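You operate a simulated robot arm through the tools that you are given. There is no shell and no other tool.

You are at the controls of a simulated robot arm. One attempt, no reset.

## Task
Pump two shots of the syrup card's flavour into the cup, add ice, set it on the brown tray.
Fine: the cup on the table; one scoop from the blue tub with the green scoop, which goes back. Set down upright: clear cup.

The check looks at the end state, three seconds after you hand in, the way a careful person would. Anything else that was tipped, shoved, dropped, spilled or broken makes it a failure.

## Robot
A 7-joint arm with a three-finger gripper, fixed in place. Base frame: the origin is on the floor under the middle of its stand, x ahead of it, y to its left, z up; the work surface is at about z = 74. Units: cm, degrees, N and s.
With the tool pointing down near the work surface it reaches from about 10 to 82 cm from the base axis. Its first joint turns from -166.0 to 166.0 degrees. Payload 2.94 kg.
Tool frame: the origin (TCP) lies between the finger pads and is the grasp point; the fingertips stand 3 cm ahead of it; z points along the fingers, y is the line along which they close. The gripper opens to 13.2 cm; its body begins 10.7 cm behind the TCP.
Orientation is that of the tool frame in the base frame, as a unit quaternion [w, x, y, z]. With the fingers straight down and closing along the base's y, the tool's x points along the base's -x, its y along +y and its z along -z.

## Interface
- The arm moves only by the tool nudge_tool. Its argument "targets" is a list of rows, each an object of numbers (a shift or turn left out is 0, a gripper value left out holds the last): "tx", "ty", "tz": the shift along the tool's x, y, z in units of 500 mm (1.0 is 500 mm); "rx", "ry", "rz": the turn, a rotation vector about the tool's x, y, z in units of 45 degrees (1.0 is 45 degrees); "hand": the gripper command, from -1 (fully open) to 1 (shut), values between in proportion. In form: [{"tx": .., "ty": .., "tz": .., "rx": .., "ry": .., "rz": .., "hand": ..}, ...]. A call has 1 to 20 rows; each row is the pose to reach, as a shift and turn from the pose commanded when the call began, along the tool's axes at that moment. A call with a number of a shift or a turn outside -1 to 1 is refused whole. A row lasts 0.2 s, in which the tool goes at most 5 cm and 8.6 degrees; a call with a longer step from one row to the next is refused whole, and so is a gripper value outside its range. Where a pose cannot be reached the arm comes as near as it can. A force on the tool above 40 N (or 10 N above the force at the start of the call, whichever is more), or a blocked arm, ends the call early, and 0.2 s more pass. Each finger travels about 3.74 cm/s and halts on what it meets, pressing with about 42 N; the grip force reading is that of the motor and also rises with nothing between the fingers. The clock runs only during rows and for 0.2 s after the last one: add rows that repeat a pose to give the fingers time. The reply holds the time, the measured pose of the TCP, the force on the tool along the base axes, the opening and the grip force, in the units named above and with some noise, with the torque about the TCP (base axes, N m) and any sound that the robot's microphone picked up.
- Cameras (640 x 400 px; columns grow to the right, rows downward): "scene" is fixed at [4.81, 49.42, 135.34]; the picture's right is [-0.40, -0.92, 0.00], its down [-0.50, 0.22, -0.84] and it looks along [0.77, -0.34, -0.55] (base axes); focal length 214 px, centre (320, 200). "wrist" rides on the gripper at [7.2, 0.3, -14.4] in the tool frame; the picture's right is [-0.04, 1.00, 0.00], its down [-0.88, -0.04, -0.48] and it looks along [-0.48, -0.02, 0.88] (tool axes); focal length 256 px, centre (320, 200). There is no depth. A picture from a camera that has moved, and an enlarged one, comes with that camera's place and axes in the base frame and with its lens. The place of the scene camera against the robot may be out by one fixed shift of up to 2.5 cm in any direction.
- grab_frame(camera): a new picture of that camera. It takes no simulated time.
- raise_lower(by): moves the trunk up (or, below 0, down) by that many cm; the arm rides with it, the base frame stays. It gives what a move gives, with no picture.
- inspect(camera, box): a new picture of the part [left, top, right, bottom] of that camera's present view, enlarged. It takes no simulated time.
- hand_in(): hands the job in; it is judged then, once.

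Nothing tells you positions but the pictures and the camera data. Unless the task says otherwise, let go and move clear before handing in.

The tools are called as a command line: name --argument value ..., lists and objects as JSON in quotes. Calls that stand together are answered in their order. nudge_tool: Moves the arm, as the interface text tells. Its arguments: {"type":"object","properties":{"targets":{"type":"array"}},"required":["targets"]} The other tools are called the same way: raise_lower (by) moves the trunk up or down; grab_frame (camera) takes a picture; inspect (camera, box) takes an enlarged picture of a part of a camera's view; hand_in () hands the job in.

At the start:

```text
clock: 0.0
ee_pos: [55.36, 20.13, 128.27]
tool_rot: [0.0, 0.0, 1.0, 0.0]
ft_force: [0.1, 0.7, -0.1]
ft_torque: [-0.02, -0.03, -0.04]
opening: 13.19
grip_force: 0.0
trunk travel left (down, up): [-45.0, 9.0]
```

scene: 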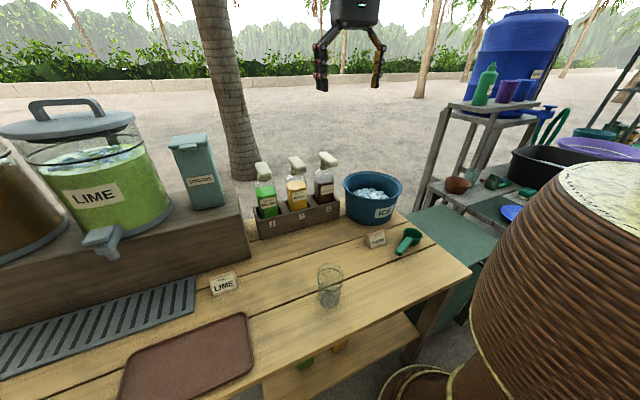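
wrist: 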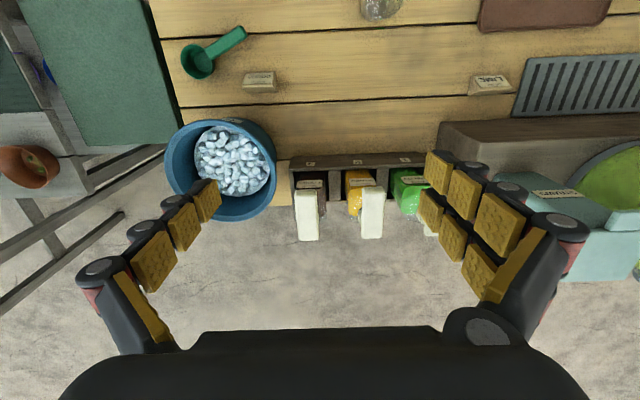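

I see a table with a lime dispenser, three pump syrup bottles in a rack, an ice tub, a green scoop, a clear cup, a brown tray and some cards. I'll look closer at the cards and bottles before moving.

inspect --camera "scene" --box '[200, 210, 460, 320]'

inspect --camera "scene" --box '[230, 140, 430, 265]'

inspect --camera "wrist" --box '[160, 0, 560, 250]'

inspect --camera "scene" --box '[360, 220, 440, 270]'

```text
2.46 times, centred on (330, 265) of scene
camera zoom: at [4.81, 49.42, 135.34], right [-0.4, -0.92, 0.0], down [-0.5, 0.22, -0.84], along [0.77, -0.34, -0.55], focal length 528 px, centre (295, 40)
```

zoom: 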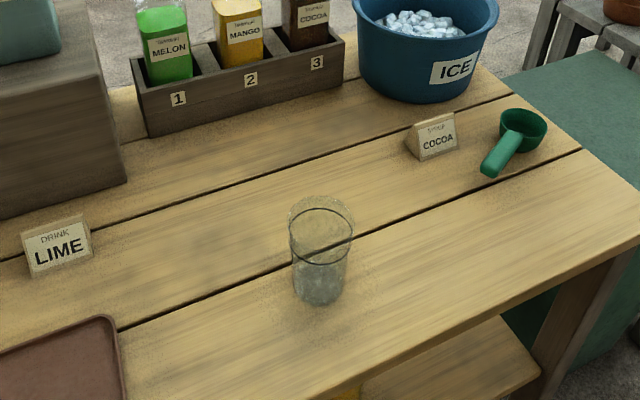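

```text
3.20 times, centred on (330, 202) of scene
camera zoom: at [4.81, 49.42, 135.34], right [-0.4, -0.92, 0.0], down [-0.5, 0.22, -0.84], along [0.77, -0.34, -0.55], focal length 686 px, centre (288, 192)
```

zoom: 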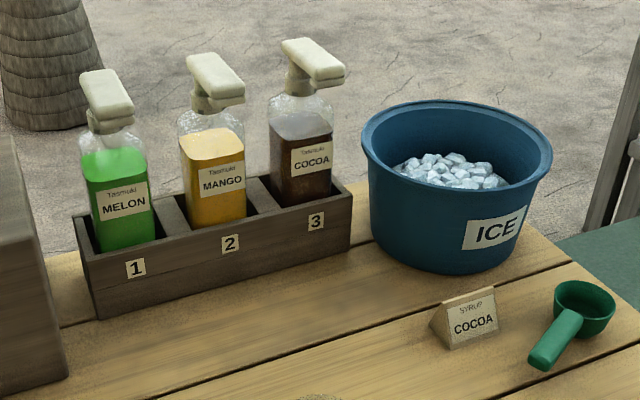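

```text
1.60 times, centred on (360, 125) of wrist
camera zoom: at [48.04, 20.4, 142.68], right [0.04, 1.0, 0.0], down [0.88, -0.04, 0.48], along [0.48, -0.02, -0.88], focal length 410 px, centre (256, 320)
```

zoom: 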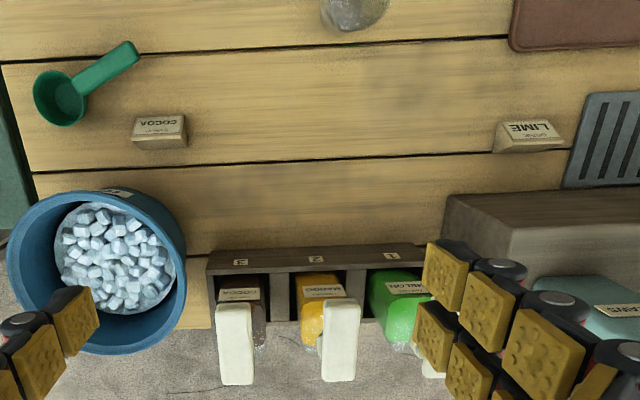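

```text
8.00 times, centred on (400, 245) of scene
camera zoom: at [4.81, 49.42, 135.34], right [-0.4, -0.92, 0.0], down [-0.5, 0.22, -0.84], along [0.77, -0.34, -0.55], focal length 1716 px, centre (-320, -160)
```

zoom: 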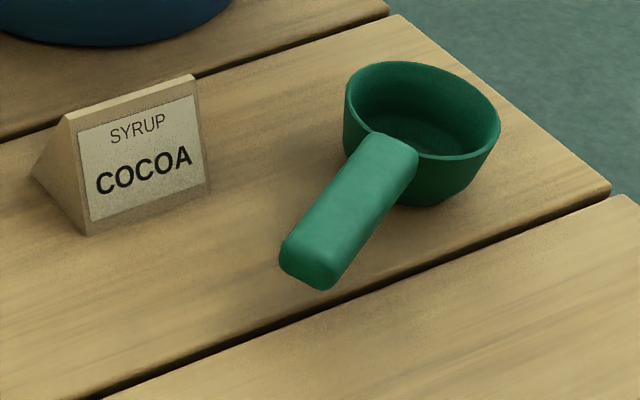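

The syrup card says COCOA, which is bottle 3, on the tub side; its spout faces the robot and overhangs the rack. By first estimate the cup is near (38, 34), the scoop near (47, -7), the tub near (69, -4) and the cocoa pump near (70, 17). I'll move the wrist camera back to measure the cup and tray.

nudge_tool --targets '[{"tx": 0.06, "ty": 0.06}, {"tx": 0.12, "ty": 0.12}, {"tx": 0.18, "ty": 0.18}, {"tx": 0.24, "ty": 0.24}, {"tx": 0.3, "ty": 0.3}, {"tx": 0.36, "ty": 0.35}, {"tx": 0.4, "ty": 0.4}, {"tx": 0.4, "ty": 0.4}]'

grab_frame --camera "wrist"

grab_frame --camera "scene"

```text
clock: 1.8
ee_pos: [35.12, 40.02, 128.53]
tool_rot: [0.0, -0.001, 1.0, 0.0]
ft_force: [-0.5, 0.0, -0.1]
ft_torque: [0.04, -0.04, 0.01]
opening: 13.18
grip_force: 0.0
trunk travel left (down, up): [-45.0, 9.0]
```

```text
taken
camera wrist: at [27.99, 40.4, 142.6], right [0.04, 1.0, 0.0], down [0.88, -0.04, 0.48], along [0.48, -0.02, -0.88], focal length 256 px, centre (320, 200)
```

wrist: 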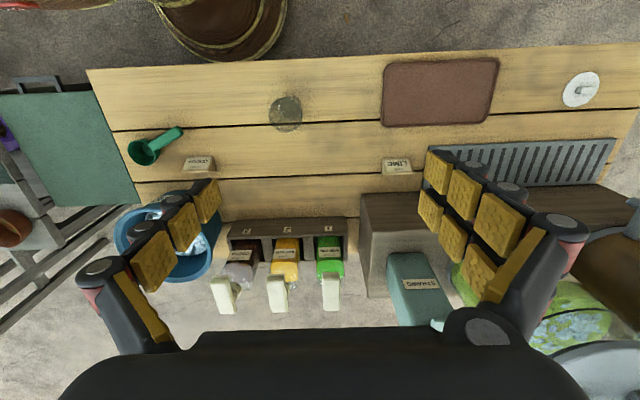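

```text
taken
```

scene: 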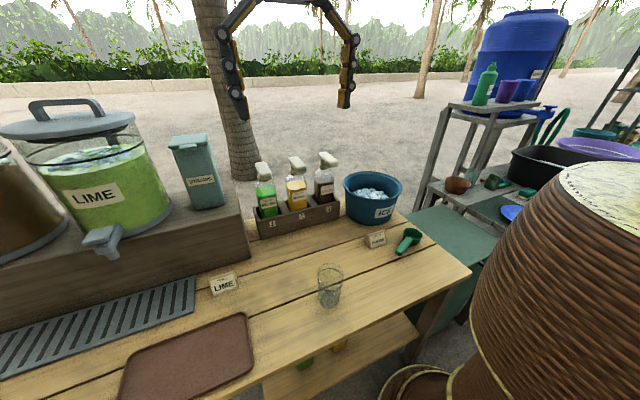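

inspect --camera "wrist" --box '[120, 50, 360, 200]'

inspect --camera "wrist" --box '[340, 40, 640, 227]'

inspect --camera "scene" --box '[280, 240, 376, 320]'

inspect --camera "wrist" --box '[180, 180, 380, 330]'

```text
2.67 times, centred on (240, 125) of wrist
camera zoom: at [27.99, 40.4, 142.6], right [0.04, 1.0, 0.0], down [0.88, -0.04, 0.48], along [0.48, -0.02, -0.88], focal length 683 px, centre (533, 400)
```

zoom: 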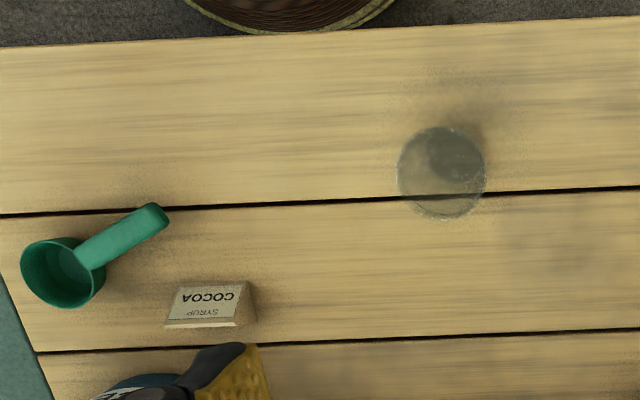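

```text
2.13 times, centred on (490, 134) of wrist
camera zoom: at [27.99, 40.4, 142.6], right [0.04, 1.0, 0.0], down [0.88, -0.04, 0.48], along [0.48, -0.02, -0.88], focal length 546 px, centre (-43, 342)
```

zoom: 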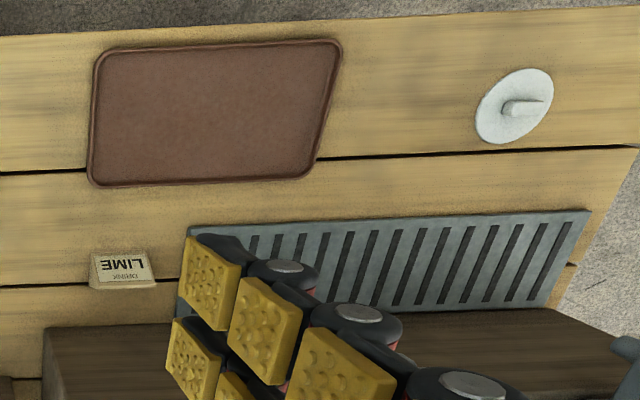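

```text
5.00 times, centred on (328, 280) of scene
camera zoom: at [4.81, 49.42, 135.34], right [-0.4, -0.92, 0.0], down [-0.5, 0.22, -0.84], along [0.77, -0.34, -0.55], focal length 1072 px, centre (280, -200)
```

zoom: 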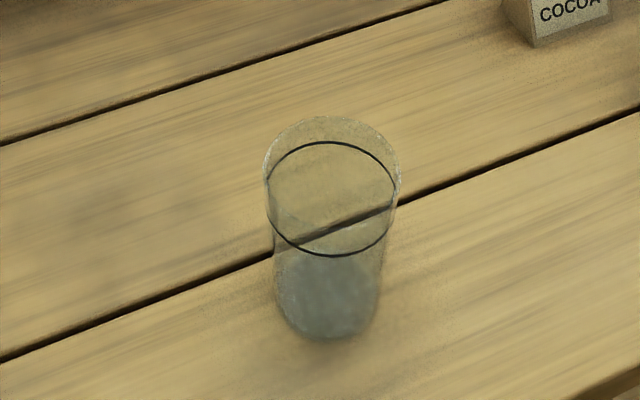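

```text
2.67 times, centred on (280, 255) of wrist
camera zoom: at [27.99, 40.4, 142.6], right [0.04, 1.0, 0.0], down [0.88, -0.04, 0.48], along [0.48, -0.02, -0.88], focal length 683 px, centre (427, 53)
```

zoom: 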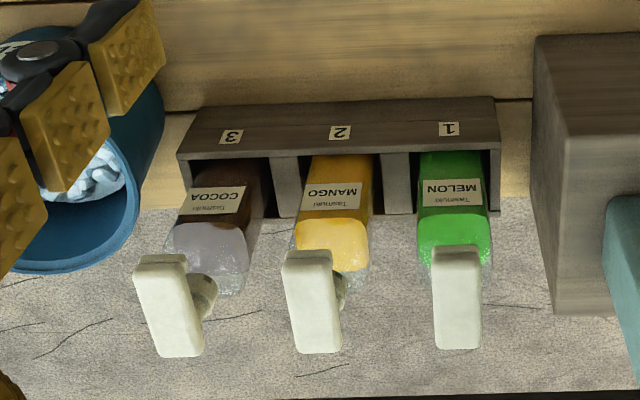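

The cup stands near (38.1, 32.6), its rim about 12 cm above the table and 7.3 cm wide; the tray spans roughly x 29–43 and y 56–83. Next I'll tilt the tool 45° forward so the wrist camera looks at the cocoa pump and rack from the front.

nudge_tool --targets '[{"ty": -0.06, "tz": 0.06, "ry": -0.125}, {"ty": -0.12, "tz": 0.12, "ry": -0.25}, {"ty": -0.18, "tz": 0.19, "ry": -0.375}, {"ty": -0.24, "tz": 0.26, "ry": -0.5}, {"ty": -0.3, "tz": 0.33, "ry": -0.625}, {"ty": -0.36, "tz": 0.4, "ry": -0.75}, {"ty": -0.41, "tz": 0.47, "ry": -0.875}, {"ty": -0.46, "tz": 0.54, "ry": -1.0}, {"ty": -0.46, "tz": 0.54, "ry": -1.0}]'

grab_frame --camera "wrist"

grab_frame --camera "scene"

```text
clock: 3.8
ee_pos: [35.61, 17.71, 102.3]
tool_rot: [0.382, 0.0, 0.924, -0.003]
ft_force: [0.3, -0.4, -0.6]
ft_torque: [-0.03, 0.01, 0.0]
opening: 13.19
grip_force: 0.1
out of reach, approached as far as the arm can: row 8, 9
trunk travel left (down, up): [-45.0, 9.0]
```

```text
taken
camera wrist: at [20.31, 18.04, 107.25], right [0.03, 1.0, 0.03], down [0.29, -0.03, 0.96], along [0.96, -0.02, -0.29], focal length 256 px, centre (320, 200)
```

wrist: 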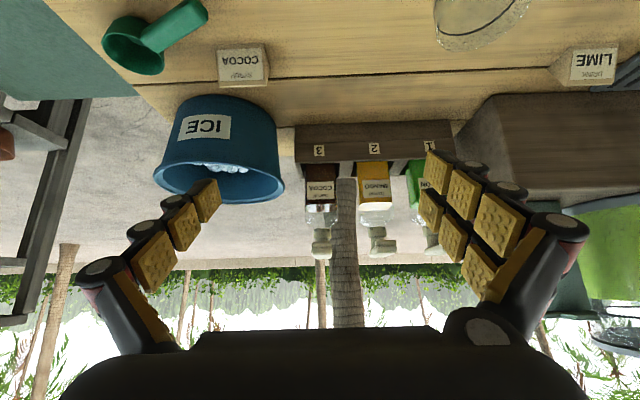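

```text
taken
```

scene: 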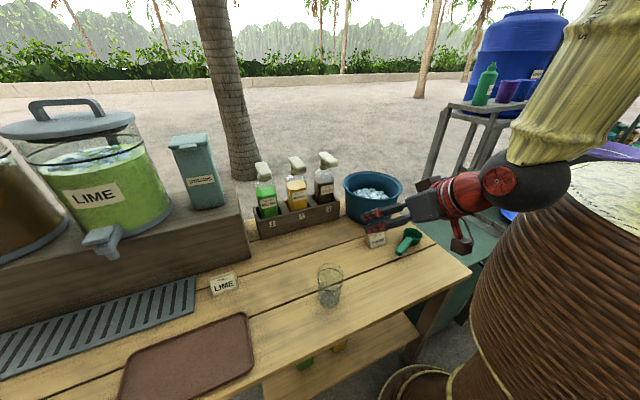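

inspect --camera "wrist" --box '[270, 110, 430, 270]'

inspect --camera "wrist" --box '[90, 0, 310, 220]'

inspect --camera "scene" --box '[240, 140, 420, 250]'

```text
2.50 times, centred on (350, 190) of wrist
camera zoom: at [20.31, 18.04, 107.25], right [0.03, 1.0, 0.03], down [0.29, -0.03, 0.96], along [0.96, -0.02, -0.29], focal length 640 px, centre (245, 225)
```

zoom: 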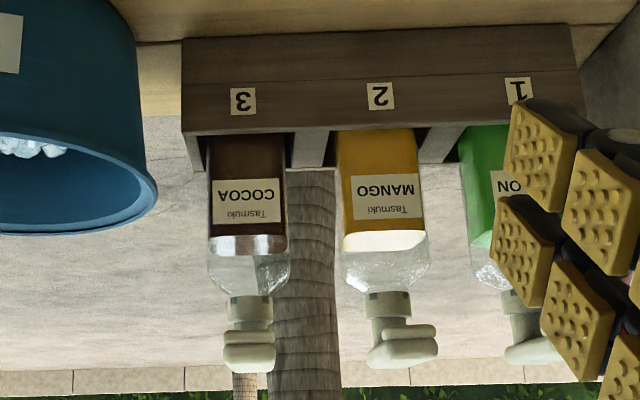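

```text
1.82 times, centred on (200, 110) of wrist
camera zoom: at [20.31, 18.04, 107.25], right [0.03, 1.0, 0.03], down [0.29, -0.03, 0.96], along [0.96, -0.02, -0.29], focal length 465 px, centre (538, 364)
```

zoom: 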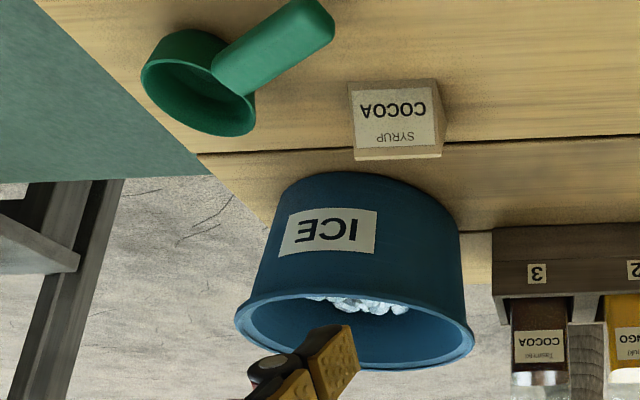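

```text
3.56 times, centred on (330, 195) of scene
camera zoom: at [4.81, 49.42, 135.34], right [-0.4, -0.92, 0.0], down [-0.5, 0.22, -0.84], along [0.77, -0.34, -0.55], focal length 763 px, centre (284, 218)
```

zoom: 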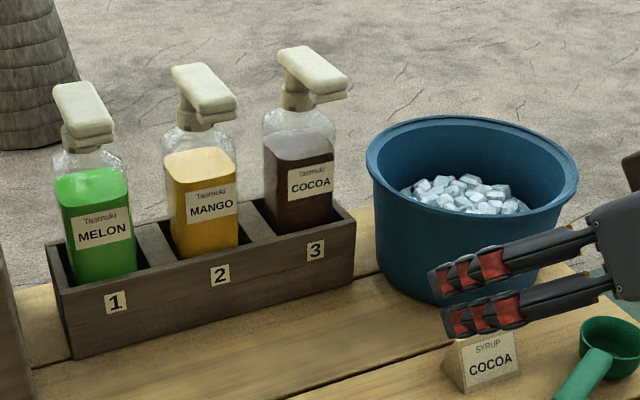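

inspect --camera "scene" --box '[305, 145, 353, 175]'

inspect --camera "wrist" --box '[340, 190, 400, 270]'

inspect --camera "wrist" --box '[290, 190, 350, 270]'

```text
13.33 times, centred on (329, 160) of scene
camera zoom: at [4.81, 49.42, 135.34], right [-0.4, -0.92, 0.0], down [-0.5, 0.22, -0.84], along [0.77, -0.34, -0.55], focal length 2860 px, centre (200, 733)
```

zoom: 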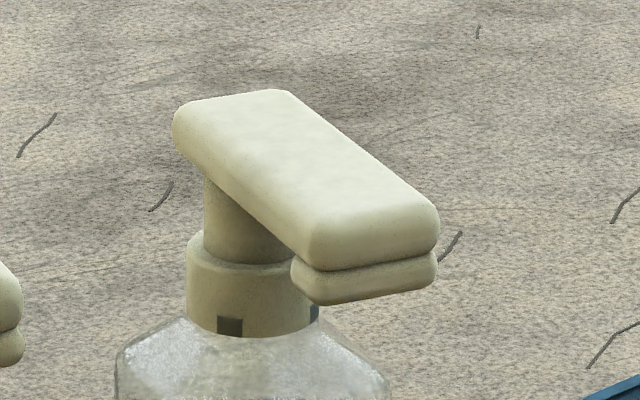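

```text
5.00 times, centred on (370, 230) of wrist
camera zoom: at [20.31, 18.04, 107.25], right [0.03, 1.0, 0.03], down [0.29, -0.03, 0.96], along [0.96, -0.02, -0.29], focal length 1280 px, centre (70, 50)
```

zoom: 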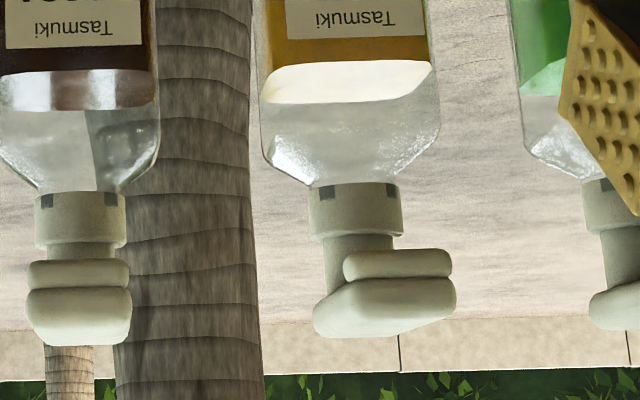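

```text
5.00 times, centred on (320, 230) of wrist
camera zoom: at [20.31, 18.04, 107.25], right [0.03, 1.0, 0.03], down [0.29, -0.03, 0.96], along [0.96, -0.02, -0.29], focal length 1280 px, centre (320, 50)
```

zoom: 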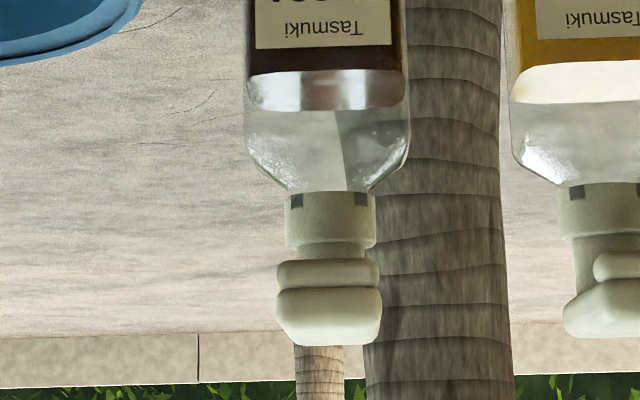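

The spout outlet appears to be near (69.3, 17.2, 101), the rack front at x ≈ 71.5 and the rack top at z ≈ 84, so the cup can stand on the table in front of the rack at about (67.3, 17.2). Next I'll position the tilted, open gripper above the cup, facing radially outwards.

nudge_tool --targets '[{"tx": -0.005, "ty": 0.05, "tz": 0.005, "rx": -0.106, "rz": -0.106}, {"tx": -0.01, "ty": 0.1, "tz": 0.01, "rx": -0.212, "rz": -0.212}, {"tx": -0.015, "ty": 0.15, "tz": 0.015, "rx": -0.318, "rz": -0.318}, {"tx": -0.02, "ty": 0.2, "tz": 0.02, "rx": -0.424, "rz": -0.424}, {"tx": -0.025, "ty": 0.25, "tz": 0.025, "rx": -0.53, "rz": -0.53}, {"tx": -0.028, "ty": 0.29, "tz": 0.028, "rx": -0.636, "rz": -0.636}, {"tx": -0.028, "ty": 0.29, "tz": 0.028, "rx": -0.636, "rz": -0.636}]'

grab_frame --camera "wrist"

grab_frame --camera "scene"

```text
clock: 5.4
ee_pos: [36.29, 33.92, 103.06]
tool_rot: [0.361, -0.32, 0.868, 0.119]
ft_force: [-0.2, 0.4, -0.7]
ft_torque: [0.05, 0.01, -0.02]
opening: 13.19
grip_force: 0.2
out of reach, approached as far as the arm can: row 5, 6, 7
trunk travel left (down, up): [-45.0, 9.0]
```

```text
taken
camera wrist: at [24.36, 24.4, 108.13], right [-0.62, 0.79, 0.0], down [0.23, 0.18, 0.96], along [0.75, 0.59, -0.29], focal length 256 px, centre (320, 200)
```

wrist: 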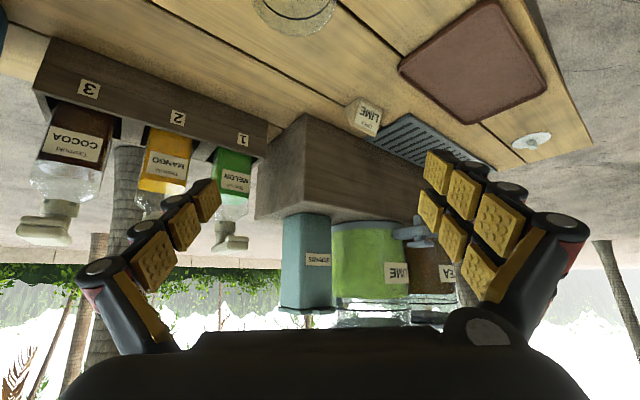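

```text
taken
```

scene: 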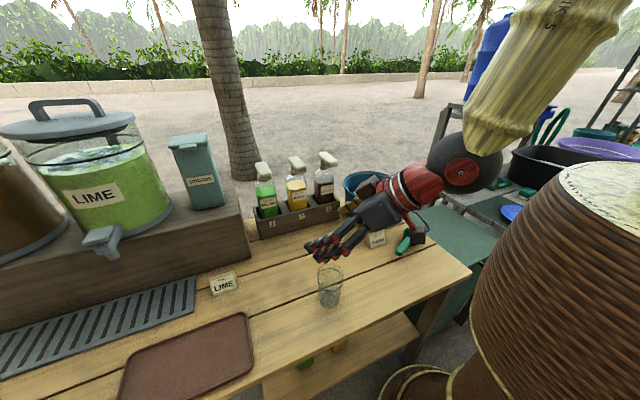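

The arm nearly reached the pose above the cup but reports it is at the edge of its reach at this height. I'll go lower, staying above the rim, to see whether that frees it.

nudge_tool --targets '[{"tx": 0.05, "ty": -0.015, "tz": 0.048}, {"tx": 0.1, "ty": -0.03, "tz": 0.096}, {"tx": 0.1436, "ty": -0.044, "tz": 0.139}, {"tx": 0.1436, "ty": -0.044, "tz": 0.139}]'

grab_frame --camera "wrist"

inspect --camera "scene" --box '[250, 150, 490, 320]'

```text
clock: 6.4
ee_pos: [37.42, 34.3, 94.33]
tool_rot: [0.361, -0.328, 0.867, 0.099]
ft_force: [0.2, 1.0, -0.1]
ft_torque: [0.0, 0.05, 0.01]
opening: 13.21
grip_force: 0.1
out of reach, approached as far as the arm can: row 1, 2, 3, 4
trunk travel left (down, up): [-45.0, 9.0]
```

```text
taken
camera wrist: at [25.33, 25.1, 99.48], right [-0.62, 0.79, -0.04], down [0.22, 0.21, 0.95], along [0.76, 0.58, -0.3], focal length 256 px, centre (320, 200)
```

wrist: 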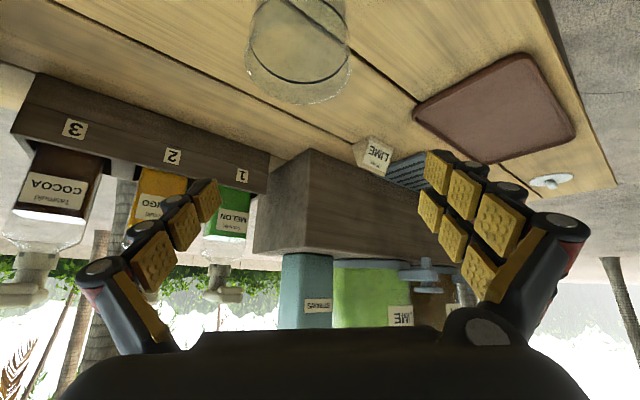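

```text
2.35 times, centred on (370, 235) of scene
camera zoom: at [4.81, 49.42, 135.34], right [-0.4, -0.92, 0.0], down [-0.5, 0.22, -0.84], along [0.77, -0.34, -0.55], focal length 505 px, centre (202, 118)
```

zoom: 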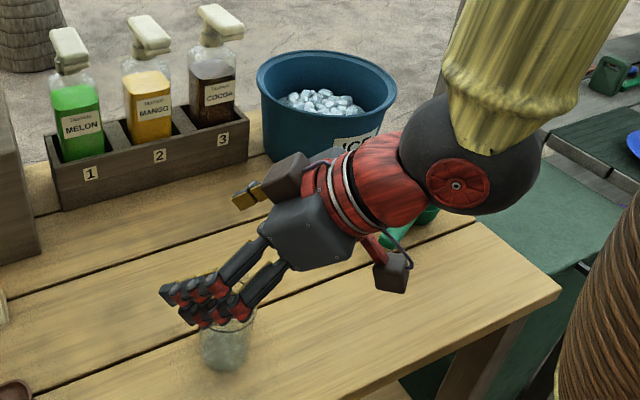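

The arm is limited in this tilted pose, probably because the forearm descends too steeply from a high trunk. I'll raise the tool first and then lower the trunk, so the forearm comes in flatter.

nudge_tool --targets '[{"tx": -0.06, "tz": -0.06}, {"tx": -0.12, "tz": -0.12}, {"tx": -0.18, "tz": -0.18}, {"tx": -0.24, "tz": -0.24}, {"tx": -0.3, "tz": -0.3}, {"tx": -0.339, "tz": -0.339}, {"tx": -0.339, "tz": -0.339}]'

```text
clock: 8.0
ee_pos: [36.76, 35.85, 118.13]
tool_rot: [0.363, -0.328, 0.867, 0.099]
ft_force: [-0.5, 0.3, 0.5]
ft_torque: [0.03, 0.0, 0.0]
opening: 13.19
grip_force: 0.0
trunk travel left (down, up): [-45.0, 9.0]
```

raise_lower --by -20

grab_frame --camera "wrist"

grab_frame --camera "scene"

```text
clock: 10.2
ee_pos: [36.96, 35.93, 98.12]
tool_rot: [0.363, -0.326, 0.867, 0.099]
ft_force: [-0.6, 0.1, 0.5]
ft_torque: [0.02, 0.02, 0.0]
opening: 13.2
grip_force: 0.1
trunk travel left (down, up): [-25.0, 29.0]
```

```text
taken
camera wrist: at [24.76, 26.63, 103.39], right [-0.62, 0.79, -0.04], down [0.22, 0.21, 0.95], along [0.76, 0.58, -0.3], focal length 256 px, centre (320, 200)
```

wrist: 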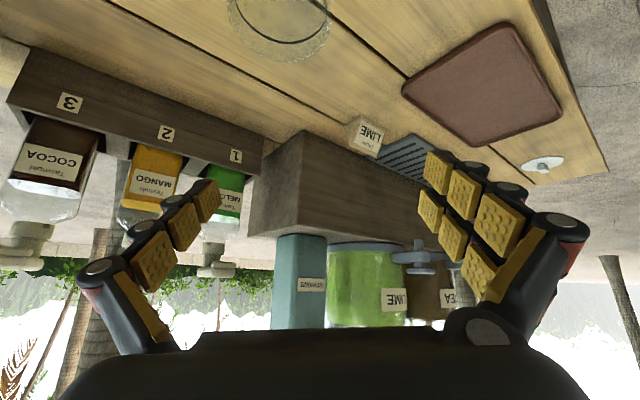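

```text
taken
```

scene: 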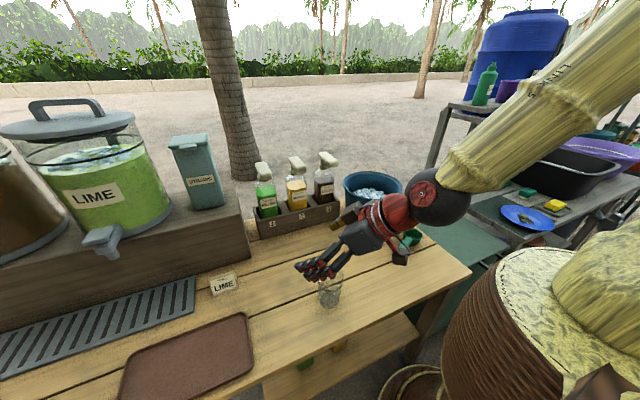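

nudge_tool --targets '[{"tx": 0.016, "ty": -0.034, "tz": -0.012, "rx": -0.036, "ry": -0.01, "rz": 0.023}, {"tx": 0.031, "ty": -0.067, "tz": -0.024, "rx": -0.0726, "ry": -0.019, "rz": 0.046}, {"tx": 0.031, "ty": -0.067, "tz": -0.024, "rx": -0.0726, "ry": -0.019, "rz": 0.046}]'

grab_frame --camera "wrist"

inspect --camera "scene" --box '[280, 210, 420, 310]'

```text
clock: 11.0
ee_pos: [37.46, 32.05, 98.37]
tool_rot: [0.357, -0.321, 0.867, 0.133]
ft_force: [0.0, 0.1, -0.2]
ft_torque: [0.0, -0.01, 0.01]
opening: 13.22
grip_force: 0.1
trunk travel left (down, up): [-25.0, 29.0]
```

```text
taken
camera wrist: at [25.69, 22.29, 103.23], right [-0.63, 0.78, 0.03], down [0.24, 0.16, 0.96], along [0.74, 0.61, -0.29], focal length 256 px, centre (320, 200)
```

wrist: 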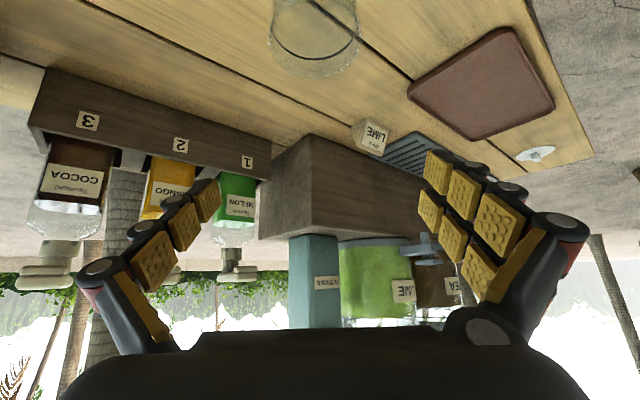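

```text
4.00 times, centred on (350, 260) of scene
camera zoom: at [4.81, 49.42, 135.34], right [-0.4, -0.92, 0.0], down [-0.5, 0.22, -0.84], along [0.77, -0.34, -0.55], focal length 858 px, centre (200, -40)
```

zoom: 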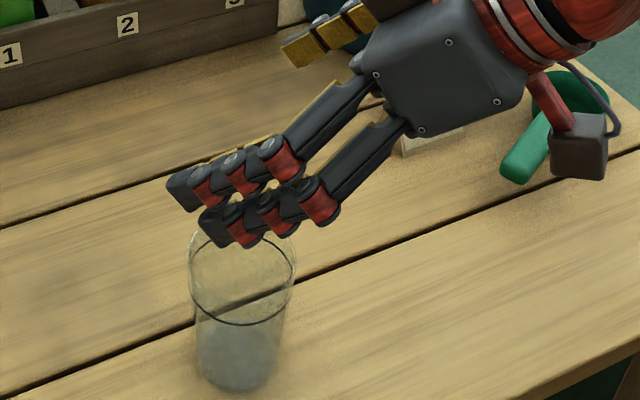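

The gripper is lined up over the cup with the cup centred between the fingers. I'll descend around it to z ≈ 80.5.

nudge_tool --targets '[{"tx": 0.05, "tz": 0.05}, {"tx": 0.1, "tz": 0.1}, {"tx": 0.15, "tz": 0.15}, {"tx": 0.19, "tz": 0.19}, {"tx": 0.23, "tz": 0.23}, {"tx": 0.253, "tz": 0.253}, {"tx": 0.253, "tz": 0.253}]'

grab_frame --camera "wrist"

inspect --camera "scene" --box '[280, 220, 420, 320]'

```text
clock: 12.6
ee_pos: [36.46, 34.14, 81.22]
tool_rot: [0.359, -0.324, 0.868, 0.113]
ft_force: [0.1, 0.7, -0.5]
ft_torque: [0.01, 0.01, 0.0]
opening: 13.2
grip_force: 0.2
out of reach, approached as far as the arm can: row 2, 3, 4, 5, 6, 7
trunk travel left (down, up): [-25.0, 29.0]
```

```text
taken
camera wrist: at [24.4, 24.58, 86.34], right [-0.62, 0.79, -0.01], down [0.23, 0.19, 0.95], along [0.75, 0.59, -0.3], focal length 256 px, centre (320, 200)
```

wrist: 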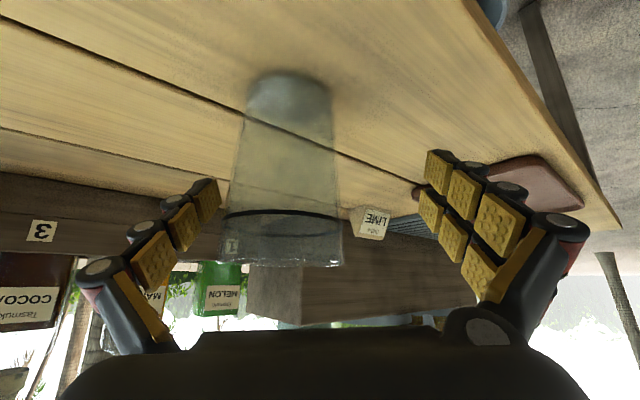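

```text
4.00 times, centred on (350, 270) of scene
camera zoom: at [4.81, 49.42, 135.34], right [-0.4, -0.92, 0.0], down [-0.5, 0.22, -0.84], along [0.77, -0.34, -0.55], focal length 858 px, centre (200, -80)
```

zoom: 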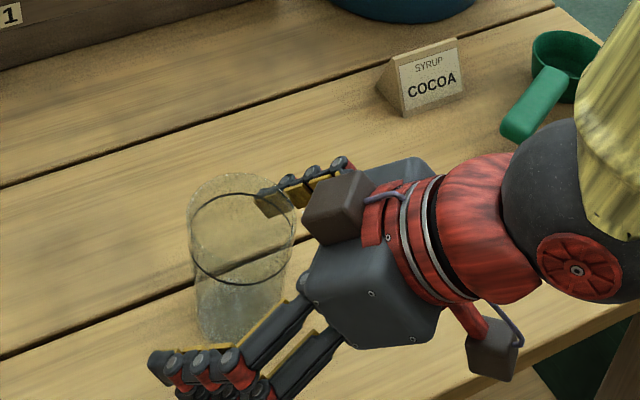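

The arm drifted about 2 cm sideways at its limit without touching the cup. I'll go back up to the good pose and use the trunk for a straight vertical descent.

nudge_tool --targets '[{"tx": -0.05, "ty": -0.0145, "tz": -0.053, "rx": -0.01, "ry": -0.004, "rz": 0.007}, {"tx": -0.1, "ty": -0.029, "tz": -0.107, "rx": -0.02, "ry": -0.009, "rz": 0.014}, {"tx": -0.15, "ty": -0.043, "tz": -0.16, "rx": -0.03, "ry": -0.013, "rz": 0.02}, {"tx": -0.2, "ty": -0.055, "tz": -0.213, "rx": -0.04, "ry": -0.018, "rz": 0.027}, {"tx": -0.232, "ty": -0.058, "tz": -0.2516, "rx": -0.04, "ry": -0.018, "rz": 0.027}, {"tx": -0.232, "ty": -0.058, "tz": -0.2516, "rx": -0.04, "ry": -0.018, "rz": 0.027}]'

```text
clock: 14.0
ee_pos: [36.2, 33.59, 98.32]
tool_rot: [0.361, -0.316, 0.863, 0.155]
ft_force: [2.5, 2.5, 8.1]
ft_torque: [-0.53, 0.69, -0.03]
opening: 13.17
grip_force: 0.0
out of reach, approached as far as the arm can: row 1, 2, 3, 4, 5, 6
trunk travel left (down, up): [-25.0, 29.0]
```

grab_frame --camera "wrist"

grab_frame --camera "scene"

inspect --camera "scene" --box '[280, 200, 440, 320]'

```text
taken
camera wrist: at [24.43, 23.46, 102.92], right [-0.63, 0.77, 0.07], down [0.25, 0.12, 0.96], along [0.73, 0.62, -0.27], focal length 256 px, centre (320, 200)
```

wrist: 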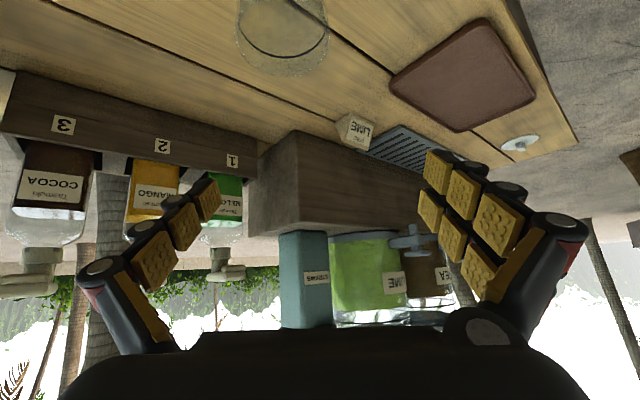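

```text
taken
```

scene: 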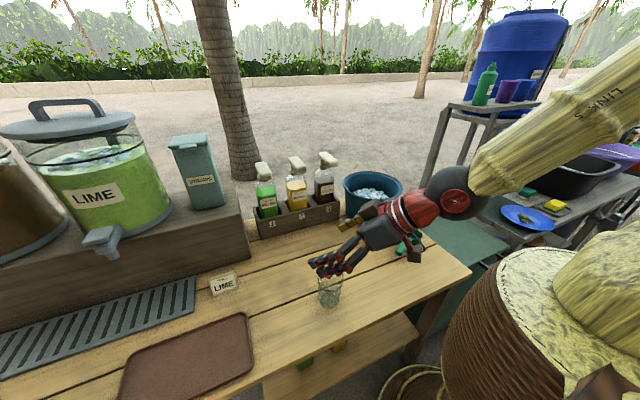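

```text
3.33 times, centred on (360, 260) of scene
camera zoom: at [4.81, 49.42, 135.34], right [-0.4, -0.92, 0.0], down [-0.5, 0.22, -0.84], along [0.77, -0.34, -0.55], focal length 715 px, centre (187, 0)
```

zoom: 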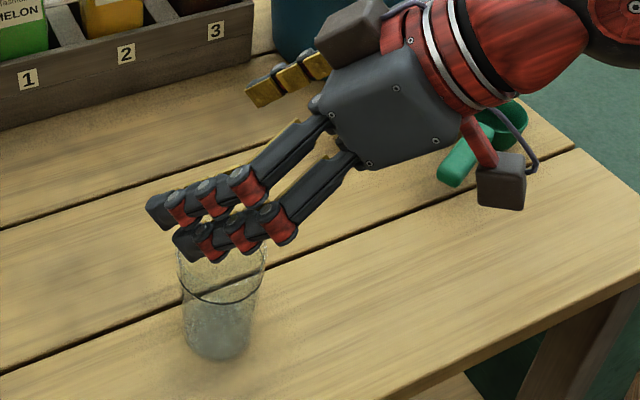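

nudge_tool --targets '[{"tx": 0.0}, {"tx": 0.0}]'

```text
clock: 14.6
ee_pos: [35.88, 33.42, 97.78]
tool_rot: [0.357, -0.317, 0.865, 0.152]
ft_force: [0.9, 0.0, 0.7]
ft_torque: [0.0, 0.01, -0.01]
opening: 13.21
grip_force: 0.1
trunk travel left (down, up): [-25.0, 29.0]
```

nudge_tool --targets '[{"tx": -0.0122, "ty": -0.0208, "tz": -0.006, "rx": 0.022, "ry": 0.008, "rz": -0.012}, {"tx": -0.0244, "ty": -0.0416, "tz": -0.012, "rx": 0.043, "ry": 0.015, "rz": -0.023}, {"tx": -0.0244, "ty": -0.0416, "tz": -0.012, "rx": 0.043, "ry": 0.015, "rz": -0.023}]'

```text
clock: 15.4
ee_pos: [39.35, 30.3, 99.61]
tool_rot: [0.356, -0.318, 0.87, 0.125]
ft_force: [0.9, 0.0, 0.2]
ft_torque: [0.0, 0.03, 0.02]
opening: 13.19
grip_force: 0.0
out of reach, approached as far as the arm can: row 1, 2, 3
trunk travel left (down, up): [-25.0, 29.0]
```

nudge_tool --targets '[{"tx": -0.03, "tz": -0.03, "ry": 0.15}, {"tx": -0.06, "tz": -0.06, "ry": 0.3}, {"tx": -0.09, "tz": -0.09, "ry": 0.45}, {"tx": -0.12, "tz": -0.12, "ry": 0.6}, {"tx": -0.15, "tz": -0.15, "ry": 0.75}, {"tx": -0.17, "tz": -0.17, "ry": 0.9}, {"tx": -0.17, "tz": -0.17, "ry": 1.0}, {"tx": -0.17, "tz": -0.17, "ry": 1.0}]'

grab_frame --camera "scene"

```text
clock: 17.2
ee_pos: [33.86, 34.95, 108.37]
tool_rot: [-0.016, -0.325, 0.94, 0.098]
ft_force: [-0.2, -0.3, -0.4]
ft_torque: [0.05, -0.03, 0.02]
opening: 13.21
grip_force: 0.1
out of reach, approached as far as the arm can: row 3, 4, 5, 6, 7, 8
trunk travel left (down, up): [-25.0, 29.0]
```

```text
taken
```

scene: 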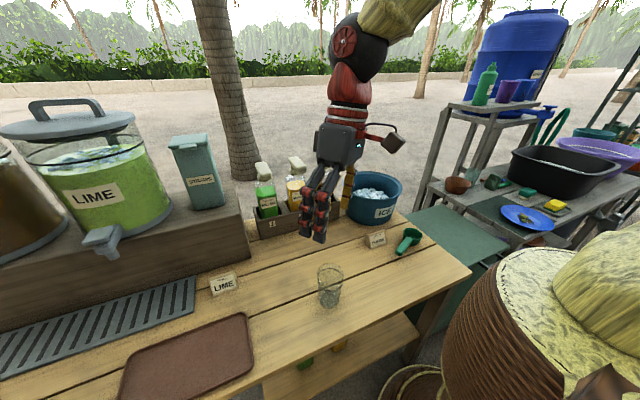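

The arm's joints appear to be stuck at a limit in this configuration. I'll go back to an open pose farther out, tool straight down and square to the table, before planning the cup grasp again.

nudge_tool --targets '[{"tx": -0.01, "ty": -0.06, "tz": -0.023, "rx": 0.036, "ry": -0.006, "rz": 0.12}, {"tx": -0.02, "ty": -0.12, "tz": -0.046, "rx": 0.073, "ry": -0.012, "rz": 0.241}, {"tx": -0.03, "ty": -0.18, "tz": -0.069, "rx": 0.109, "ry": -0.018, "rz": 0.362}, {"tx": -0.04, "ty": -0.24, "tz": -0.092, "rx": 0.146, "ry": -0.024, "rz": 0.483}, {"tx": -0.05, "ty": -0.3, "tz": -0.115, "rx": 0.182, "ry": -0.03, "rz": 0.604}, {"tx": -0.06, "ty": -0.36, "tz": -0.138, "rx": 0.219, "ry": -0.036, "rz": 0.725}, {"tx": -0.07, "ty": -0.41, "tz": -0.16, "rx": 0.255, "ry": -0.042, "rz": 0.845}, {"tx": -0.07, "ty": -0.41, "tz": -0.16, "rx": 0.255, "ry": -0.042, "rz": 0.845}]'

grab_frame --camera "scene"

```text
clock: 19.0
ee_pos: [49.16, 12.19, 107.05]
tool_rot: [0.012, -0.038, 0.995, 0.095]
ft_force: [-0.4, -0.7, 0.5]
ft_torque: [-0.02, -0.04, 0.04]
opening: 13.17
grip_force: 0.1
out of reach, approached as far as the arm can: row 1, 2, 3, 4, 5, 6, 7, 8
trunk travel left (down, up): [-25.0, 29.0]
```

```text
taken
```

scene: 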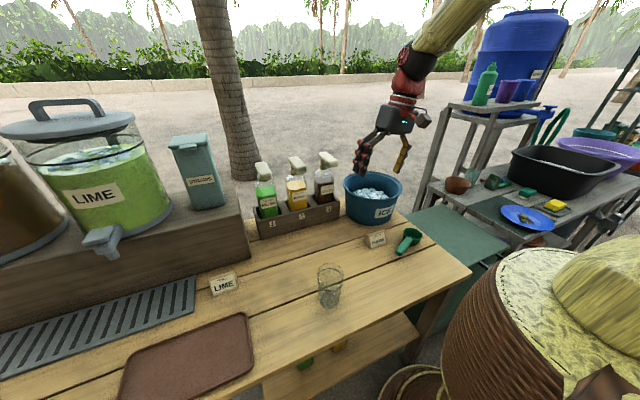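

nudge_tool --targets '[{"rx": 0.1, "rz": 0.04}, {"rx": 0.2, "rz": 0.08}, {"rx": 0.242, "ry": 0.03, "rz": 0.098}, {"rx": 0.242, "ry": 0.03, "rz": 0.098}]'

```text
clock: 20.0
ee_pos: [49.39, 12.17, 107.0]
tool_rot: [0.011, -0.038, 0.995, 0.094]
ft_force: [-0.5, 1.2, 0.5]
ft_torque: [0.0, 0.0, -0.02]
opening: 13.18
grip_force: 0.0
out of reach, approached as far as the arm can: row 1, 2, 3, 4
trunk travel left (down, up): [-25.0, 29.0]
```

nudge_tool --targets '[{"tz": -0.06}, {"tz": -0.12}, {"tz": -0.18}, {"tz": -0.18}]'

grab_frame --camera "scene"

grab_frame --camera "wrist"

```text
clock: 21.0
ee_pos: [49.01, 10.97, 115.53]
tool_rot: [0.014, -0.036, 0.993, 0.113]
ft_force: [0.0, 0.8, 0.2]
ft_torque: [-0.02, -0.05, -0.04]
opening: 13.21
grip_force: 0.0
out of reach, approached as far as the arm can: row 1, 2, 3, 4
trunk travel left (down, up): [-25.0, 29.0]
```

```text
taken
```

scene: 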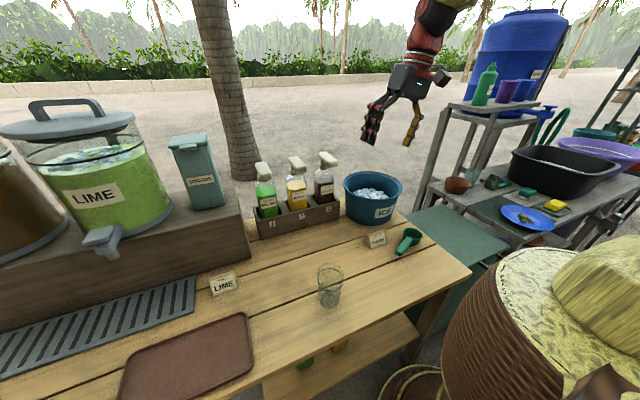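

```text
taken
camera wrist: at [41.49, 7.44, 129.19], right [-0.03, 0.97, 0.22], down [0.87, -0.08, 0.49], along [0.49, 0.21, -0.84], focal length 256 px, centre (320, 200)
```

wrist: 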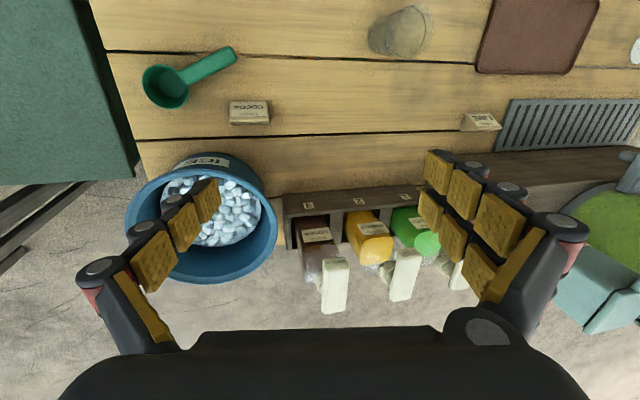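

nudge_tool --targets '[{"rz": 0.15}, {"rz": 0.3}, {"rz": 0.45}, {"rz": 0.6}, {"rz": 0.6}]'

```text
clock: 22.2
ee_pos: [45.34, -5.83, 112.42]
tool_rot: [-0.005, 0.164, 0.98, 0.112]
ft_force: [0.1, 0.6, -0.1]
ft_torque: [-0.03, -0.01, 0.02]
opening: 13.2
grip_force: 0.0
out of reach, approached as far as the arm can: row 1, 2, 3, 4, 5
trunk travel left (down, up): [-25.0, 29.0]
```

nudge_tool --targets '[{"rz": -0.15}, {"rz": -0.3}, {"rz": -0.45}, {"rz": -0.6}, {"rz": -0.75}, {"rz": -0.9}, {"rz": -0.9}]'

grab_frame --camera "scene"

```text
clock: 23.8
ee_pos: [45.56, -6.09, 112.36]
tool_rot: [0.034, -0.188, 0.976, 0.108]
ft_force: [0.3, 0.6, -0.6]
ft_torque: [0.0, 0.04, 0.02]
opening: 13.2
grip_force: 0.1
trunk travel left (down, up): [-25.0, 29.0]
```

```text
taken
```

scene: 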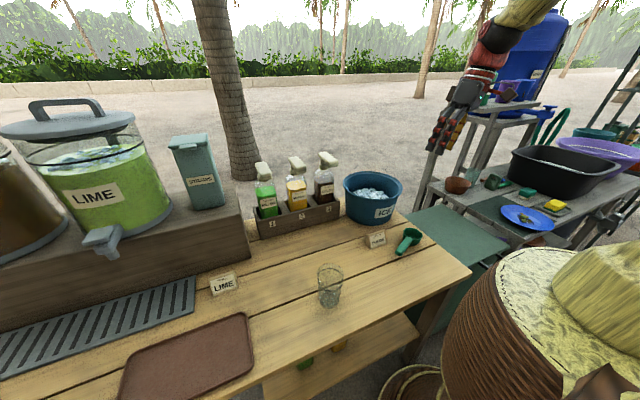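

The rotation worked, so the last joint was at its limit. Turning the hand about 180° puts that joint mid-range, and it also places the wrist camera above the hand when tilted forward. I'll turn it in stages.

nudge_tool --targets '[{"rz": -0.18}, {"rz": -0.36}, {"rz": -0.54}, {"rz": -0.72}, {"rz": -0.9}, {"rz": -1.0}, {"rz": -1.0}]'

nudge_tool --targets '[{"rz": -0.18}, {"rz": -0.36}, {"rz": -0.54}, {"rz": -0.72}, {"rz": -0.9}, {"rz": -1.0}, {"rz": -1.0}]'

nudge_tool --targets '[{"rz": -0.18}, {"rz": -0.36}, {"rz": -0.54}, {"rz": -0.72}, {"rz": -0.9}, {"rz": -1.0}, {"rz": -1.0}]'

grab_frame --camera "scene"

```text
clock: 25.4
ee_pos: [45.5, -6.2, 112.35]
tool_rot: [0.073, -0.546, 0.83, 0.085]
ft_force: [-0.8, 0.1, -0.3]
ft_torque: [-0.01, -0.05, 0.01]
opening: 13.19
grip_force: 0.0
trunk travel left (down, up): [-25.0, 29.0]
```

```text
clock: 27.0
ee_pos: [45.45, -6.12, 112.24]
tool_rot: [-0.1, 0.822, -0.558, -0.051]
ft_force: [0.0, 0.7, 0.1]
ft_torque: [0.03, 0.0, 0.01]
opening: 13.18
grip_force: 0.1
trunk travel left (down, up): [-25.0, 29.0]
```

```text
clock: 28.6
ee_pos: [45.44, -6.14, 112.37]
tool_rot: [-0.113, 0.973, -0.201, -0.009]
ft_force: [-0.7, 0.3, 0.2]
ft_torque: [0.02, -0.01, -0.01]
opening: 13.19
grip_force: 0.1
trunk travel left (down, up): [-25.0, 29.0]
```

```text
taken
```

scene: 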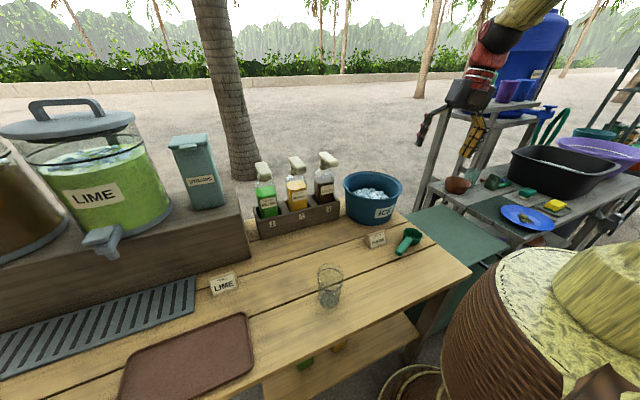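

nudge_tool --targets '[{"tx": -0.03, "ty": -0.066, "tz": 0.0166, "rx": -0.042, "ry": 0.003, "rz": -0.074}, {"tx": -0.06, "ty": -0.132, "tz": 0.033, "rx": -0.083, "ry": 0.006, "rz": -0.148}, {"tx": -0.09, "ty": -0.198, "tz": 0.05, "rx": -0.125, "ry": 0.01, "rz": -0.222}, {"tx": -0.12, "ty": -0.264, "tz": 0.066, "rx": -0.166, "ry": 0.013, "rz": -0.295}, {"tx": -0.15, "ty": -0.33, "tz": 0.083, "rx": -0.208, "ry": 0.016, "rz": -0.369}, {"tx": -0.18, "ty": -0.396, "tz": 0.099, "rx": -0.25, "ry": 0.02, "rz": -0.443}, {"tx": -0.21, "ty": -0.462, "tz": 0.116, "rx": -0.291, "ry": 0.023, "rz": -0.517}, {"tx": -0.21, "ty": -0.462, "tz": 0.116, "rx": -0.291, "ry": 0.023, "rz": -0.517}]'

grab_frame --camera "scene"

grab_frame --camera "wrist"

```text
clock: 30.4
ee_pos: [43.79, 19.39, 107.86]
tool_rot: [-0.095, 0.995, 0.0, -0.009]
ft_force: [-0.4, 0.1, 0.1]
ft_torque: [-0.05, -0.01, 0.0]
opening: 13.18
grip_force: 0.1
out of reach, approached as far as the arm can: row 1, 2, 3, 4, 5, 6, 7, 8
trunk travel left (down, up): [-25.0, 29.0]
```

```text
taken
```

scene: 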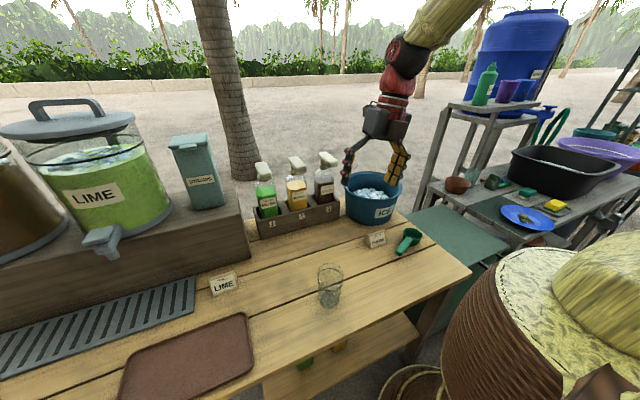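

```text
taken
camera wrist: at [51.32, 16.31, 121.73], right [-0.04, -0.98, -0.19], down [-0.87, -0.05, 0.49], along [-0.49, 0.18, -0.85], focal length 256 px, centre (320, 200)
```

wrist: 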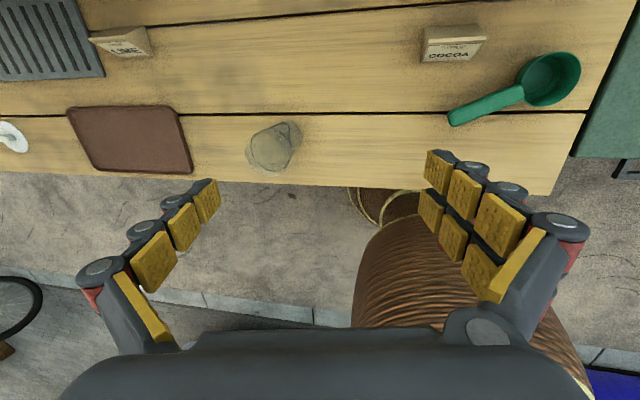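

The wrist seems to have flipped through a singular pose, and the forearm-roll joint is now near its limit. I'll unwind it by swinging the hand rigidly around the forearm axis towards +y, well above everything.

nudge_tool --targets '[{"tx": 0.0006, "ty": -0.0446, "tz": -0.0019, "rx": 0.1052, "ry": -0.0048, "rz": 0.1498}, {"tx": 0.0065, "ty": -0.0886, "tz": -0.0074, "rx": 0.2104, "ry": -0.0096, "rz": 0.2996}, {"tx": 0.0174, "ty": -0.1308, "tz": -0.0166, "rx": 0.3156, "ry": -0.0144, "rz": 0.4494}, {"tx": 0.0332, "ty": -0.1706, "tz": -0.029, "rx": 0.4208, "ry": -0.0192, "rz": 0.5992}, {"tx": 0.0536, "ty": -0.2072, "tz": -0.0446, "rx": 0.526, "ry": -0.024, "rz": 0.749}, {"tx": 0.0782, "ty": -0.2398, "tz": -0.063, "rx": 0.6312, "ry": -0.0288, "rz": 0.8988}, {"tx": 0.0782, "ty": -0.2398, "tz": -0.063, "rx": 0.6312, "ry": -0.0288, "rz": 0.8988}]'

grab_frame --camera "scene"

```text
clock: 32.0
ee_pos: [47.95, 30.73, 113.33]
tool_rot: [-0.323, 0.881, -0.341, -0.052]
ft_force: [-0.3, 0.2, 0.0]
ft_torque: [0.02, 0.0, 0.0]
opening: 13.22
grip_force: 0.0
trunk travel left (down, up): [-25.0, 29.0]
```

```text
taken
```

scene: 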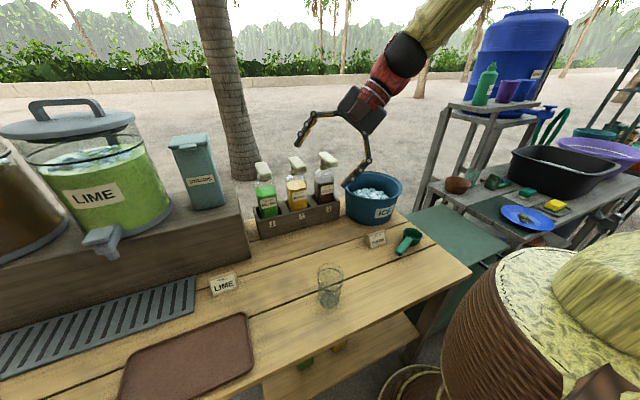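

That worked without hitting a limit. I'll repeat it.

nudge_tool --targets '[{"tx": 0.0006, "ty": -0.0446, "tz": -0.0019, "rx": 0.1052, "ry": -0.0048, "rz": 0.1498}, {"tx": 0.0065, "ty": -0.0886, "tz": -0.0074, "rx": 0.2104, "ry": -0.0096, "rz": 0.2996}, {"tx": 0.0174, "ty": -0.1308, "tz": -0.0166, "rx": 0.3156, "ry": -0.0144, "rz": 0.4494}, {"tx": 0.0332, "ty": -0.1706, "tz": -0.029, "rx": 0.4208, "ry": -0.0192, "rz": 0.5992}, {"tx": 0.0536, "ty": -0.2072, "tz": -0.0446, "rx": 0.526, "ry": -0.024, "rz": 0.749}, {"tx": 0.0782, "ty": -0.2398, "tz": -0.063, "rx": 0.6312, "ry": -0.0288, "rz": 0.8988}, {"tx": 0.0782, "ty": -0.2398, "tz": -0.063, "rx": 0.6312, "ry": -0.0288, "rz": 0.8988}]'

grab_frame --camera "scene"

```text
clock: 33.6
ee_pos: [58.05, 33.22, 120.86]
tool_rot: [0.491, -0.606, 0.621, 0.084]
ft_force: [0.0, 0.9, 0.2]
ft_torque: [-0.01, -0.03, -0.01]
opening: 13.2
grip_force: 0.1
trunk travel left (down, up): [-25.0, 29.0]
```

```text
taken
```

scene: 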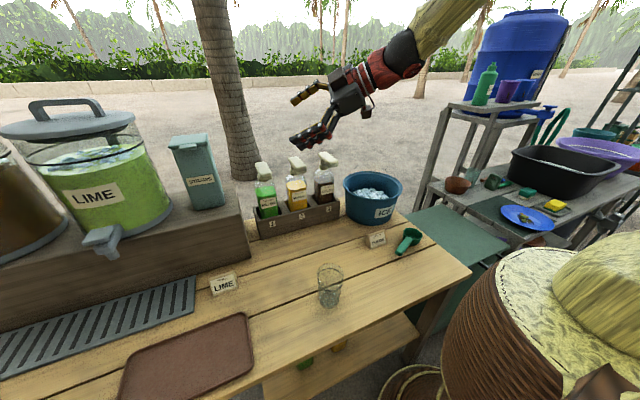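

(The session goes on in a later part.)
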